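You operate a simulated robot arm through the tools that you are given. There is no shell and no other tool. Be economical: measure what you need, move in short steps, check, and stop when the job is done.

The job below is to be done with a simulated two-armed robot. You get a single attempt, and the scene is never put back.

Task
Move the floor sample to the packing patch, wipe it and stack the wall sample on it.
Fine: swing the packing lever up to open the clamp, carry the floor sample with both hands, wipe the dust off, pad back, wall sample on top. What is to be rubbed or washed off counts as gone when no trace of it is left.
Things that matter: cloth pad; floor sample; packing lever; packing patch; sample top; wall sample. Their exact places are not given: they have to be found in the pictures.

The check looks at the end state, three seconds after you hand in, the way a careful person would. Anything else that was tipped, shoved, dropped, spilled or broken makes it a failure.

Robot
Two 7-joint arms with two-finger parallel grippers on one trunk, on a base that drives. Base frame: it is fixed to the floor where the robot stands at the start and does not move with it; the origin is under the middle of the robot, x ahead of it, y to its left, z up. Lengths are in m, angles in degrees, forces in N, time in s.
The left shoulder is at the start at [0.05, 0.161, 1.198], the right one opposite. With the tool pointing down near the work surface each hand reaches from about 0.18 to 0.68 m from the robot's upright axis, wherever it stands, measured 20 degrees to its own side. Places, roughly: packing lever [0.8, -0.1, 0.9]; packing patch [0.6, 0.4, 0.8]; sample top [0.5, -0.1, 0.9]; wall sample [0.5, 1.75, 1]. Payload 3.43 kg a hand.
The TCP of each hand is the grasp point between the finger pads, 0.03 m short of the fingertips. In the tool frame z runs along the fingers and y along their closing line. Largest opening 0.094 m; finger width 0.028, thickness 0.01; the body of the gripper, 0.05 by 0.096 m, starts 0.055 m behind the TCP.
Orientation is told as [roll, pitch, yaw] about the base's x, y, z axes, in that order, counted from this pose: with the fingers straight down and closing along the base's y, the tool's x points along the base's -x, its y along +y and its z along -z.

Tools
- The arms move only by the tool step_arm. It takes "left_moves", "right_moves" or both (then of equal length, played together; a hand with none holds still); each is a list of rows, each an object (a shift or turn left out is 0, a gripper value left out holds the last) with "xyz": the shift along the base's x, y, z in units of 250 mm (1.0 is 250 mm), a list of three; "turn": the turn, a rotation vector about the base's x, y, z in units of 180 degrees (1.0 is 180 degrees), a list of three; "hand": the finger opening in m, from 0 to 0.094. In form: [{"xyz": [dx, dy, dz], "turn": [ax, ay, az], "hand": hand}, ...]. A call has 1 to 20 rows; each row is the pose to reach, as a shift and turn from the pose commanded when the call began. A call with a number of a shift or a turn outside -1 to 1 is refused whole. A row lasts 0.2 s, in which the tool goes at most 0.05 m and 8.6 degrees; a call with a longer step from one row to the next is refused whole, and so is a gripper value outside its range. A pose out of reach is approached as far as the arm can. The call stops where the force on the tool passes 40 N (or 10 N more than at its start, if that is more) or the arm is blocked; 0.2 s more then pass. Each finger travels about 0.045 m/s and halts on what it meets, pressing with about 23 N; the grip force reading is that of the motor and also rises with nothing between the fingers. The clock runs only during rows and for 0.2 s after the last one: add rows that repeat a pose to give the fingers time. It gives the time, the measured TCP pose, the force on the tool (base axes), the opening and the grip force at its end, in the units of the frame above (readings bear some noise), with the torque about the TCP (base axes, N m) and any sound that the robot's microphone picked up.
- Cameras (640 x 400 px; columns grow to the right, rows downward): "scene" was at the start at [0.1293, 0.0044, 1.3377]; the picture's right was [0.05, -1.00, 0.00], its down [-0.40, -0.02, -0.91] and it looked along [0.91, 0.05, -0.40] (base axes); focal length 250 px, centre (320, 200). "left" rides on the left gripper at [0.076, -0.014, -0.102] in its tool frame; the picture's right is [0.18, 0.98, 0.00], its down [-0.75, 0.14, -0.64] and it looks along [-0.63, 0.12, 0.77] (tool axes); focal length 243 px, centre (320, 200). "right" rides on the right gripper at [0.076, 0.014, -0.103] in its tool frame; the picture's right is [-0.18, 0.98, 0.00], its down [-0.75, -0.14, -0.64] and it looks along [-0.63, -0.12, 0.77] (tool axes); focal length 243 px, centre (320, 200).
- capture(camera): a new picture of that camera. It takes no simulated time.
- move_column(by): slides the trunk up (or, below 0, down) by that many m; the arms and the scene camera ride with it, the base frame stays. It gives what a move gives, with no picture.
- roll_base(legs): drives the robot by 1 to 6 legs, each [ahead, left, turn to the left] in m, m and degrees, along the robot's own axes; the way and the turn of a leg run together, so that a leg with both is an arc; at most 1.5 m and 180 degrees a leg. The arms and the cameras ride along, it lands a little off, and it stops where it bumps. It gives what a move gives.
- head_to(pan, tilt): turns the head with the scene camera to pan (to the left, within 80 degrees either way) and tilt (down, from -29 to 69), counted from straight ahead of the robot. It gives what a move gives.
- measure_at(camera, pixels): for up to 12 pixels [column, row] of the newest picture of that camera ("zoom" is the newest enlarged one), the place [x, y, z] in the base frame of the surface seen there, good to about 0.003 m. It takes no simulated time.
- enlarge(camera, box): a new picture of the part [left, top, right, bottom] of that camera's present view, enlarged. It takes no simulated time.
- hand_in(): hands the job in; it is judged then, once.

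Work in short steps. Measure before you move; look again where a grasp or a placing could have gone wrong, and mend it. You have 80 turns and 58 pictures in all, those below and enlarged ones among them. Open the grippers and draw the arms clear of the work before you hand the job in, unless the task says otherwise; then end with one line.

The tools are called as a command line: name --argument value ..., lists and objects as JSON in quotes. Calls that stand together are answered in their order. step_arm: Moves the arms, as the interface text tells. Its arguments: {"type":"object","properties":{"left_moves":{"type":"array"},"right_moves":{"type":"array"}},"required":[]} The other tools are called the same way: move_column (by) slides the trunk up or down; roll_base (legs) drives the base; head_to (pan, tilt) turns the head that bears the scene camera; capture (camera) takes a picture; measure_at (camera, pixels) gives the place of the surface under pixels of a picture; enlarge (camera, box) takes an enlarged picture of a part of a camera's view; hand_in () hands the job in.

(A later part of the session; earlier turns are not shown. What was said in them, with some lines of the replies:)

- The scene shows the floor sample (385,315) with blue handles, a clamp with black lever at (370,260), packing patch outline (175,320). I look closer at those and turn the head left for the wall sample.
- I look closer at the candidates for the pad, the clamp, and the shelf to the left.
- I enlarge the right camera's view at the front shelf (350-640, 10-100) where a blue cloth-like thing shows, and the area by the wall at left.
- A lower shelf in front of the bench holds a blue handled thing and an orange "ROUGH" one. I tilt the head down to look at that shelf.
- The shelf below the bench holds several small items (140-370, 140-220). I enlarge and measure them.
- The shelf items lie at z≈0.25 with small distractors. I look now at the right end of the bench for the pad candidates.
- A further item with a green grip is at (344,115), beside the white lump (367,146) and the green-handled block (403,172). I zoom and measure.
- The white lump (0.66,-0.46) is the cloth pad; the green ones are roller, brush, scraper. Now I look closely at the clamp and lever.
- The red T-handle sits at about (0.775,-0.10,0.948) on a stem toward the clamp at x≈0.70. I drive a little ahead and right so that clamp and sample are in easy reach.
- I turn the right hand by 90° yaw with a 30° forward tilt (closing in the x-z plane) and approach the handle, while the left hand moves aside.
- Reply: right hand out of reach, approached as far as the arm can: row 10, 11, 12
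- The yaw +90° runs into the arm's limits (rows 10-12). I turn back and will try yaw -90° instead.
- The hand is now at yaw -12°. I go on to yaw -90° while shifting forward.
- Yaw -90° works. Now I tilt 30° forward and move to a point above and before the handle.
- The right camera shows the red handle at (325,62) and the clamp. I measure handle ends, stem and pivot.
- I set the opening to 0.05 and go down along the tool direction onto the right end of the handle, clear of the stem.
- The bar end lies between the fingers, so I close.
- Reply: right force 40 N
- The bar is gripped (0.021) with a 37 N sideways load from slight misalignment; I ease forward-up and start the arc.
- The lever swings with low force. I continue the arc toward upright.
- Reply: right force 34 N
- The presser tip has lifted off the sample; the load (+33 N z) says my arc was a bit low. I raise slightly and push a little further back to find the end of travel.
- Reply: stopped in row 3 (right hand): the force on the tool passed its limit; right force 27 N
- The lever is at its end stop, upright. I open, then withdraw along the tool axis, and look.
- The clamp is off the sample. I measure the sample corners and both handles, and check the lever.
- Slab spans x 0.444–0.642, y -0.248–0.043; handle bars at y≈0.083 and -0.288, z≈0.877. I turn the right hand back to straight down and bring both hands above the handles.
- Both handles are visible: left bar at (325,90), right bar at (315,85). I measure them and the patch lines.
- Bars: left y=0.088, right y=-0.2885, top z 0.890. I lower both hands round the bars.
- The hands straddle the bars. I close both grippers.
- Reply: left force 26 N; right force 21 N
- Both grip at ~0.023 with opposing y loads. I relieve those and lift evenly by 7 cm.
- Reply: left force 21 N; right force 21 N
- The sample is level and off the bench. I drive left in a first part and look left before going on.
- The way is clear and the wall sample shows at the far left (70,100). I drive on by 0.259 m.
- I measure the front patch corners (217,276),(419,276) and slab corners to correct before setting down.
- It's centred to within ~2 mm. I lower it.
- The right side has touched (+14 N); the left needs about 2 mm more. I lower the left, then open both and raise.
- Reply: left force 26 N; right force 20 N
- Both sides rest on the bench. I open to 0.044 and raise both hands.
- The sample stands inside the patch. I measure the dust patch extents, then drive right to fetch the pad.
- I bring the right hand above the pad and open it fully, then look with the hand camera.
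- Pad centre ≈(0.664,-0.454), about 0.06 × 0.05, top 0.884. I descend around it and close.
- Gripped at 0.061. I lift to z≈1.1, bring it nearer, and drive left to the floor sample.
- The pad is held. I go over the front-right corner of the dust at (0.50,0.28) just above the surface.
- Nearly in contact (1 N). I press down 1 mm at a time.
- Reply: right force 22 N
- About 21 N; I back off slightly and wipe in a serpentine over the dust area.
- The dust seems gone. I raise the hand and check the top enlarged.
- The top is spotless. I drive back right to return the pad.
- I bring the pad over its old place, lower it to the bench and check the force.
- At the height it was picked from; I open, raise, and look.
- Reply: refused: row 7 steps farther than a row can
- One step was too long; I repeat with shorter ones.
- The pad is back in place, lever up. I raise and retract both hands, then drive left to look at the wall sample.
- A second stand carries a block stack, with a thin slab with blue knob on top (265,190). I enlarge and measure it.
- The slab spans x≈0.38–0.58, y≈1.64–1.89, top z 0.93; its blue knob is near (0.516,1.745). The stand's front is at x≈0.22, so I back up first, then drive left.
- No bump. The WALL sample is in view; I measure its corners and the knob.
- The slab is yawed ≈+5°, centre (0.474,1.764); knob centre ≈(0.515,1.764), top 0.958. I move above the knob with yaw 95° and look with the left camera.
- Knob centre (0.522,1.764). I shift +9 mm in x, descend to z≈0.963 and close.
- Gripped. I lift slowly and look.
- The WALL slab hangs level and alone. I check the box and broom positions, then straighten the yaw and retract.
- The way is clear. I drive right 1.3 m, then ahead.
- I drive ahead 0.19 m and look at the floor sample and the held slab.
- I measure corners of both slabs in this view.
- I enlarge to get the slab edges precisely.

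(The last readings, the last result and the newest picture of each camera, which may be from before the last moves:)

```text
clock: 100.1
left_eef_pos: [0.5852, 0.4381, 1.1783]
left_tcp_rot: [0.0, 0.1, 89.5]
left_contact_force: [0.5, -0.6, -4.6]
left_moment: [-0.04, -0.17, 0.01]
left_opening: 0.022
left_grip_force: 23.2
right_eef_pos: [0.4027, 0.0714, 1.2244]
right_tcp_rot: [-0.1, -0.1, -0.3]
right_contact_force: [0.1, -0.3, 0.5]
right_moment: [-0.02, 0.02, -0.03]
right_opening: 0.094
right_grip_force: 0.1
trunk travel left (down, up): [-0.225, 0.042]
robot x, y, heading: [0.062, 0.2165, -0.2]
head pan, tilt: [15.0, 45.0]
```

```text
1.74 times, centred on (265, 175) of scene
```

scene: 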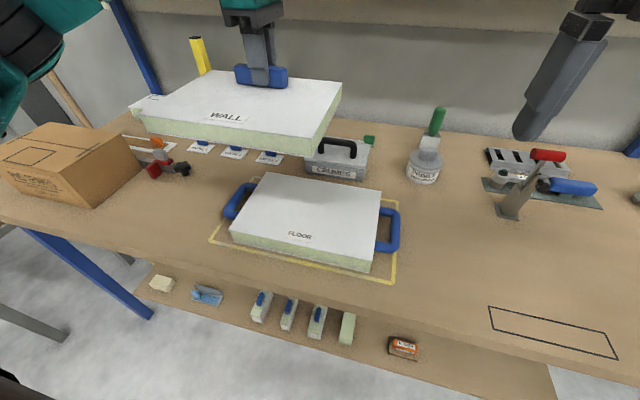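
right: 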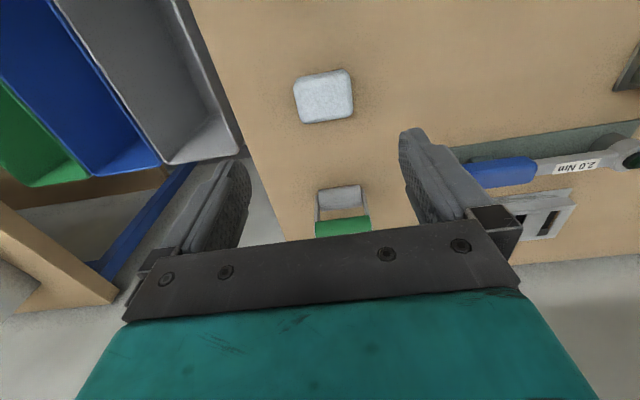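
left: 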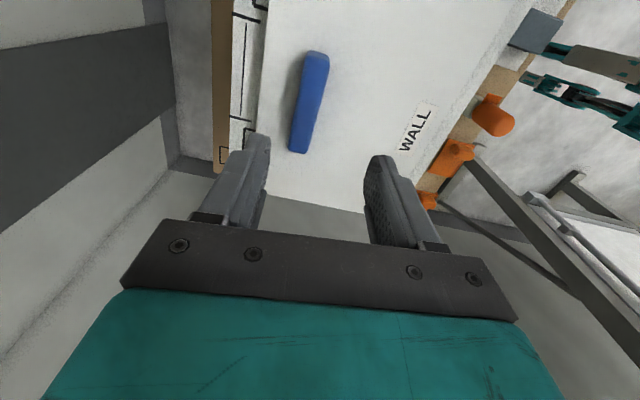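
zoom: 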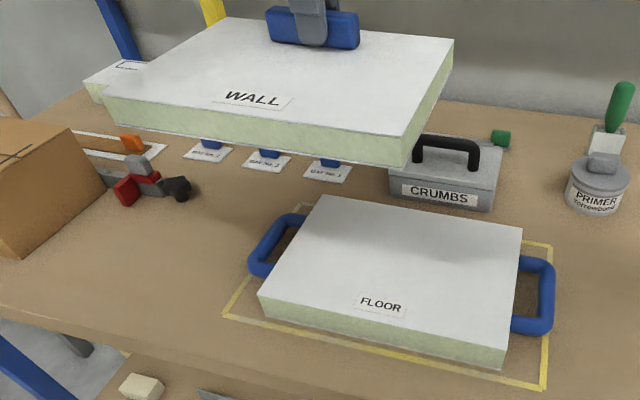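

measure_at --camera "zoom" --pixels '[[108, 95], [225, 20], [448, 42], [398, 133], [322, 200], [519, 232], [502, 343], [267, 293], [250, 112], [340, 36], [420, 218], [380, 318]]'

```text
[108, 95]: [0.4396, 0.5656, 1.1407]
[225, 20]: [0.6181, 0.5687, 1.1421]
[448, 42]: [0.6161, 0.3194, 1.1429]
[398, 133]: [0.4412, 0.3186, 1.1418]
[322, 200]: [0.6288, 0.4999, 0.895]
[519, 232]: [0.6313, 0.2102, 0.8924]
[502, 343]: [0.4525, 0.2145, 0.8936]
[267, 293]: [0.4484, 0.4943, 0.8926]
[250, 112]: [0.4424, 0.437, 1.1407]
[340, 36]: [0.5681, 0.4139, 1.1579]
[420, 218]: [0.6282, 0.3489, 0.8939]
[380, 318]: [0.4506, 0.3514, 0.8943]
```

Wall slab centre (0.529,0.443), floor slab centre (0.540,0.355). I shift by (+0.012,-0.088) and lower to just above.

step_arm --left_moves '[{"xyz": [0.01, -0.09, 0]}, {"xyz": [0.025, -0.19, -0.04]}, {"xyz": [0.04, -0.28, -0.12]}, {"xyz": [0.047, -0.352, -0.24]}, {"xyz": [0.047, -0.352, -0.38]}, {"xyz": [0.047, -0.352, -0.52]}, {"xyz": [0.047, -0.352, -0.65]}, {"xyz": [0.047, -0.352, -0.76]}, {"xyz": [0.047, -0.352, -0.82]}, {"xyz": [0.047, -0.352, -0.82]}]'

enlarge --camera "scene" --box '[180, 100, 430, 290]'

```text
clock: 102.3
left_eef_pos: [0.5951, 0.3524, 0.9726]
left_tcp_rot: [0.1, -0.1, 89.5]
left_contact_force: [-0.1, -0.4, -4.0]
left_moment: [-0.02, -0.16, 0.01]
left_opening: 0.0214
left_grip_force: 22.8
right_eef_pos: [0.4029, 0.0706, 1.2253]
right_tcp_rot: [0.1, 0.0, -0.3]
right_contact_force: [-0.6, 0.3, 1.0]
right_moment: [0.01, -0.02, 0.03]
right_opening: 0.0942
right_grip_force: 0.0
trunk travel left (down, up): [-0.225, 0.042]
robot x, y, heading: [0.0617, 0.2184, -0.6]
head pan, tilt: [15.0, 45.0]
```

```text
2.11 times, centred on (305, 195) of scene
```

zoom: 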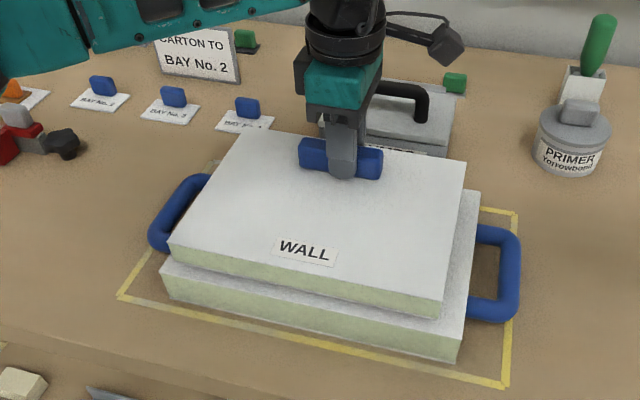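

I check the relative placement by measuring corners of both.

measure_at --camera "zoom" --pixels '[[174, 243], [434, 306], [463, 166], [236, 140], [166, 262], [463, 332], [476, 198]]'

```text
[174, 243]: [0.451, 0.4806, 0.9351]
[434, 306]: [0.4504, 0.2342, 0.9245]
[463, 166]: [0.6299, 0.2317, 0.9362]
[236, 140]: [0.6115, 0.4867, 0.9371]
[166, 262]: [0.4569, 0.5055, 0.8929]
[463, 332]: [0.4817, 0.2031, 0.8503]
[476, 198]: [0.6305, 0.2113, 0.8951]
```

Aligned within a few mm. I lower gently until contact.

step_arm --left_moves '[{"xyz": [0.002, -0.006, -0.02]}, {"xyz": [0.002, -0.006, -0.04]}, {"xyz": [0.002, -0.006, -0.05]}, {"xyz": [0.002, -0.006, -0.056]}, {"xyz": [0.002, -0.006, -0.056]}]'

```text
clock: 103.5
left_eef_pos: [0.5962, 0.3493, 0.9601]
left_tcp_rot: [0.0, 0.0, 89.4]
left_contact_force: [0.5, 0.4, 2.4]
left_moment: [0.66, 0.09, -0.11]
left_opening: 0.0217
left_grip_force: 23.1
right_eef_pos: [0.4023, 0.07, 1.226]
right_tcp_rot: [0.0, -0.1, -0.3]
right_contact_force: [0.6, -0.3, -0.3]
right_moment: [0.0, 0.01, -0.02]
right_opening: 0.0941
right_grip_force: 0.1
trunk travel left (down, up): [-0.225, 0.042]
robot x, y, heading: [0.062, 0.2167, -0.6]
head pan, tilt: [15.0, 45.0]
```

Contact begins (moment on one side). I go 1 mm more, then open and rise.

step_arm --left_moves '[{"xyz": [0, 0, -0.004]}, {"xyz": [0, 0, -0.004], "hand": 0.05}, {"xyz": [0, 0, -0.004], "hand": 0.05}, {"xyz": [0, 0, -0.004], "hand": 0.05}, {"xyz": [0, 0, 0.08]}, {"xyz": [0, 0, 0.24]}, {"xyz": [0, 0, 0.42]}, {"xyz": [0, 0, 0.6]}, {"xyz": [-0.1, 0, 0.76]}, {"xyz": [-0.25, 0.08, 0.86]}, {"xyz": [-0.4, 0.18, 0.95]}]'

capture --camera "scene"

```text
refused: row 11 steps farther than a row can; nothing moved
```

```text
8 pictures are left
```

scene: 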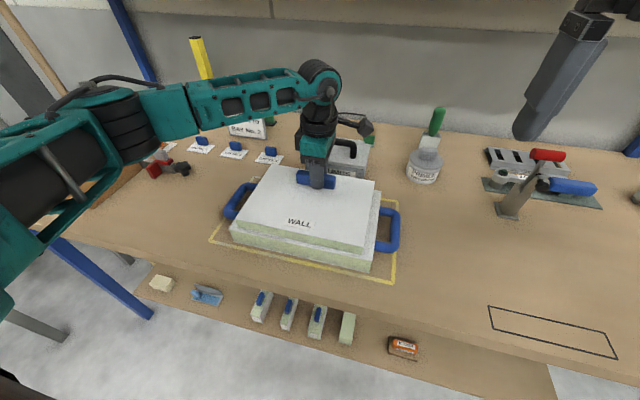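

The last row was a little too long; I repeat with shorter steps.

step_arm --left_moves '[{"xyz": [0, 0, -0.004]}, {"xyz": [0, 0, -0.004], "hand": 0.05}, {"xyz": [0, 0, -0.004], "hand": 0.05}, {"xyz": [0, 0, -0.004], "hand": 0.05}, {"xyz": [0, 0, 0.08]}, {"xyz": [0, 0, 0.24]}, {"xyz": [0, 0, 0.42]}, {"xyz": [0, 0, 0.58]}, {"xyz": [-0.1, 0, 0.72]}, {"xyz": [-0.22, 0.06, 0.82]}, {"xyz": [-0.35, 0.12, 0.9]}]'

enlarge --camera "scene" --box '[140, 90, 460, 300]'

```text
clock: 105.9
left_eef_pos: [0.5067, 0.3797, 1.184]
left_tcp_rot: [0.0, 0.2, 89.5]
left_contact_force: [-0.8, 0.3, -1.0]
left_moment: [0.0, -0.02, 0.0]
left_opening: 0.0499
left_grip_force: 0.2
right_eef_pos: [0.4012, 0.07, 1.2242]
right_tcp_rot: [0.0, 0.0, -0.3]
right_contact_force: [0.1, 0.0, -0.1]
right_moment: [0.01, -0.02, 0.01]
right_opening: 0.094
right_grip_force: 0.0
trunk travel left (down, up): [-0.225, 0.042]
robot x, y, heading: [0.0624, 0.217, -0.2]
head pan, tilt: [15.0, 45.0]
```

```text
1.90 times, centred on (300, 195) of scene
```

zoom: 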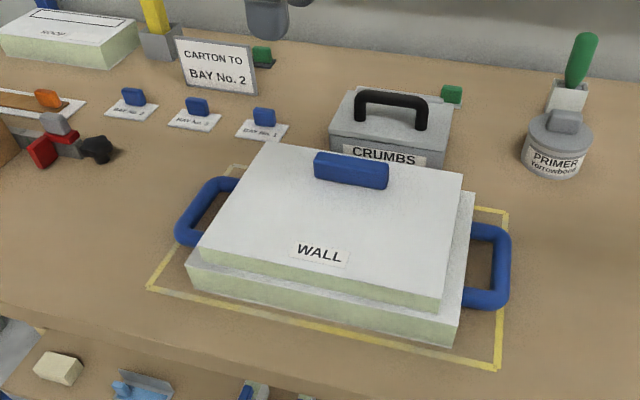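

The wall sample rests flat on the floor sample within the patch. I back the robot off to clear the work.

roll_base --legs '[[-0.25, 0, 0]]'

head_to --pan 0 --tilt 30

capture --camera "scene"

```text
clock: 107.8
left_eef_pos: [0.2553, 0.3827, 1.1842]
left_tcp_rot: [0.0, 0.0, 89.8]
left_contact_force: [-0.1, -1.2, 0.1]
left_moment: [0.0, 0.02, 0.04]
left_opening: 0.05
left_grip_force: 0.0
right_eef_pos: [0.1519, 0.0728, 1.2239]
right_tcp_rot: [0.0, 0.0, 0.0]
right_contact_force: [0.4, -0.4, 0.2]
right_moment: [-0.01, 0.02, 0.0]
right_opening: 0.094
right_grip_force: 0.1
trunk travel left (down, up): [-0.225, 0.042]
robot x, y, heading: [-0.1872, 0.2208, -0.2]
head pan, tilt: [15.0, 45.0]
```

```text
clock: 108.5
left_eef_pos: [0.2569, 0.3829, 1.1851]
left_tcp_rot: [0.0, 0.0, 89.8]
left_contact_force: [-0.4, 0.5, -0.1]
left_moment: [-0.02, 0.0, -0.02]
left_opening: 0.05
left_grip_force: 0.1
right_eef_pos: [0.1524, 0.0735, 1.2245]
right_tcp_rot: [0.0, 0.0, 0.0]
right_contact_force: [-0.7, -0.3, 0.2]
right_moment: [0.01, 0.0, -0.03]
right_opening: 0.094
right_grip_force: 0.0
trunk travel left (down, up): [-0.225, 0.042]
robot x, y, heading: [-0.1892, 0.223, -0.3]
head pan, tilt: [0.0, 30.0]
```

```text
6 pictures are left
```

scene: 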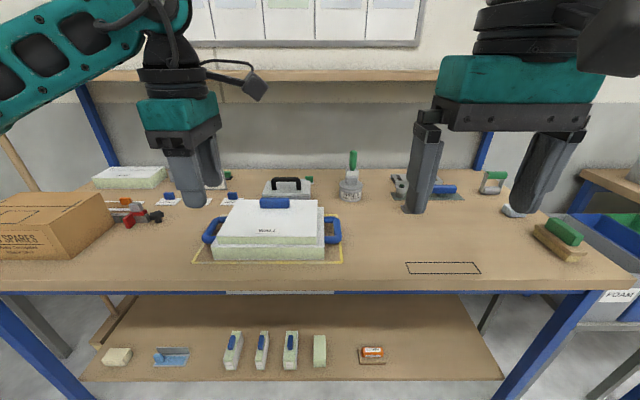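

All is in place and the arms are clear; I hand in.

hand_in

```text
The job is handed in.
```

I handed the job in. The packing lever is up and the clamp open. The floor sample was carried with both hands, stands on the packing patch and is wiped clean. The cloth pad is back in its place, and the wall sample lies flat on top.
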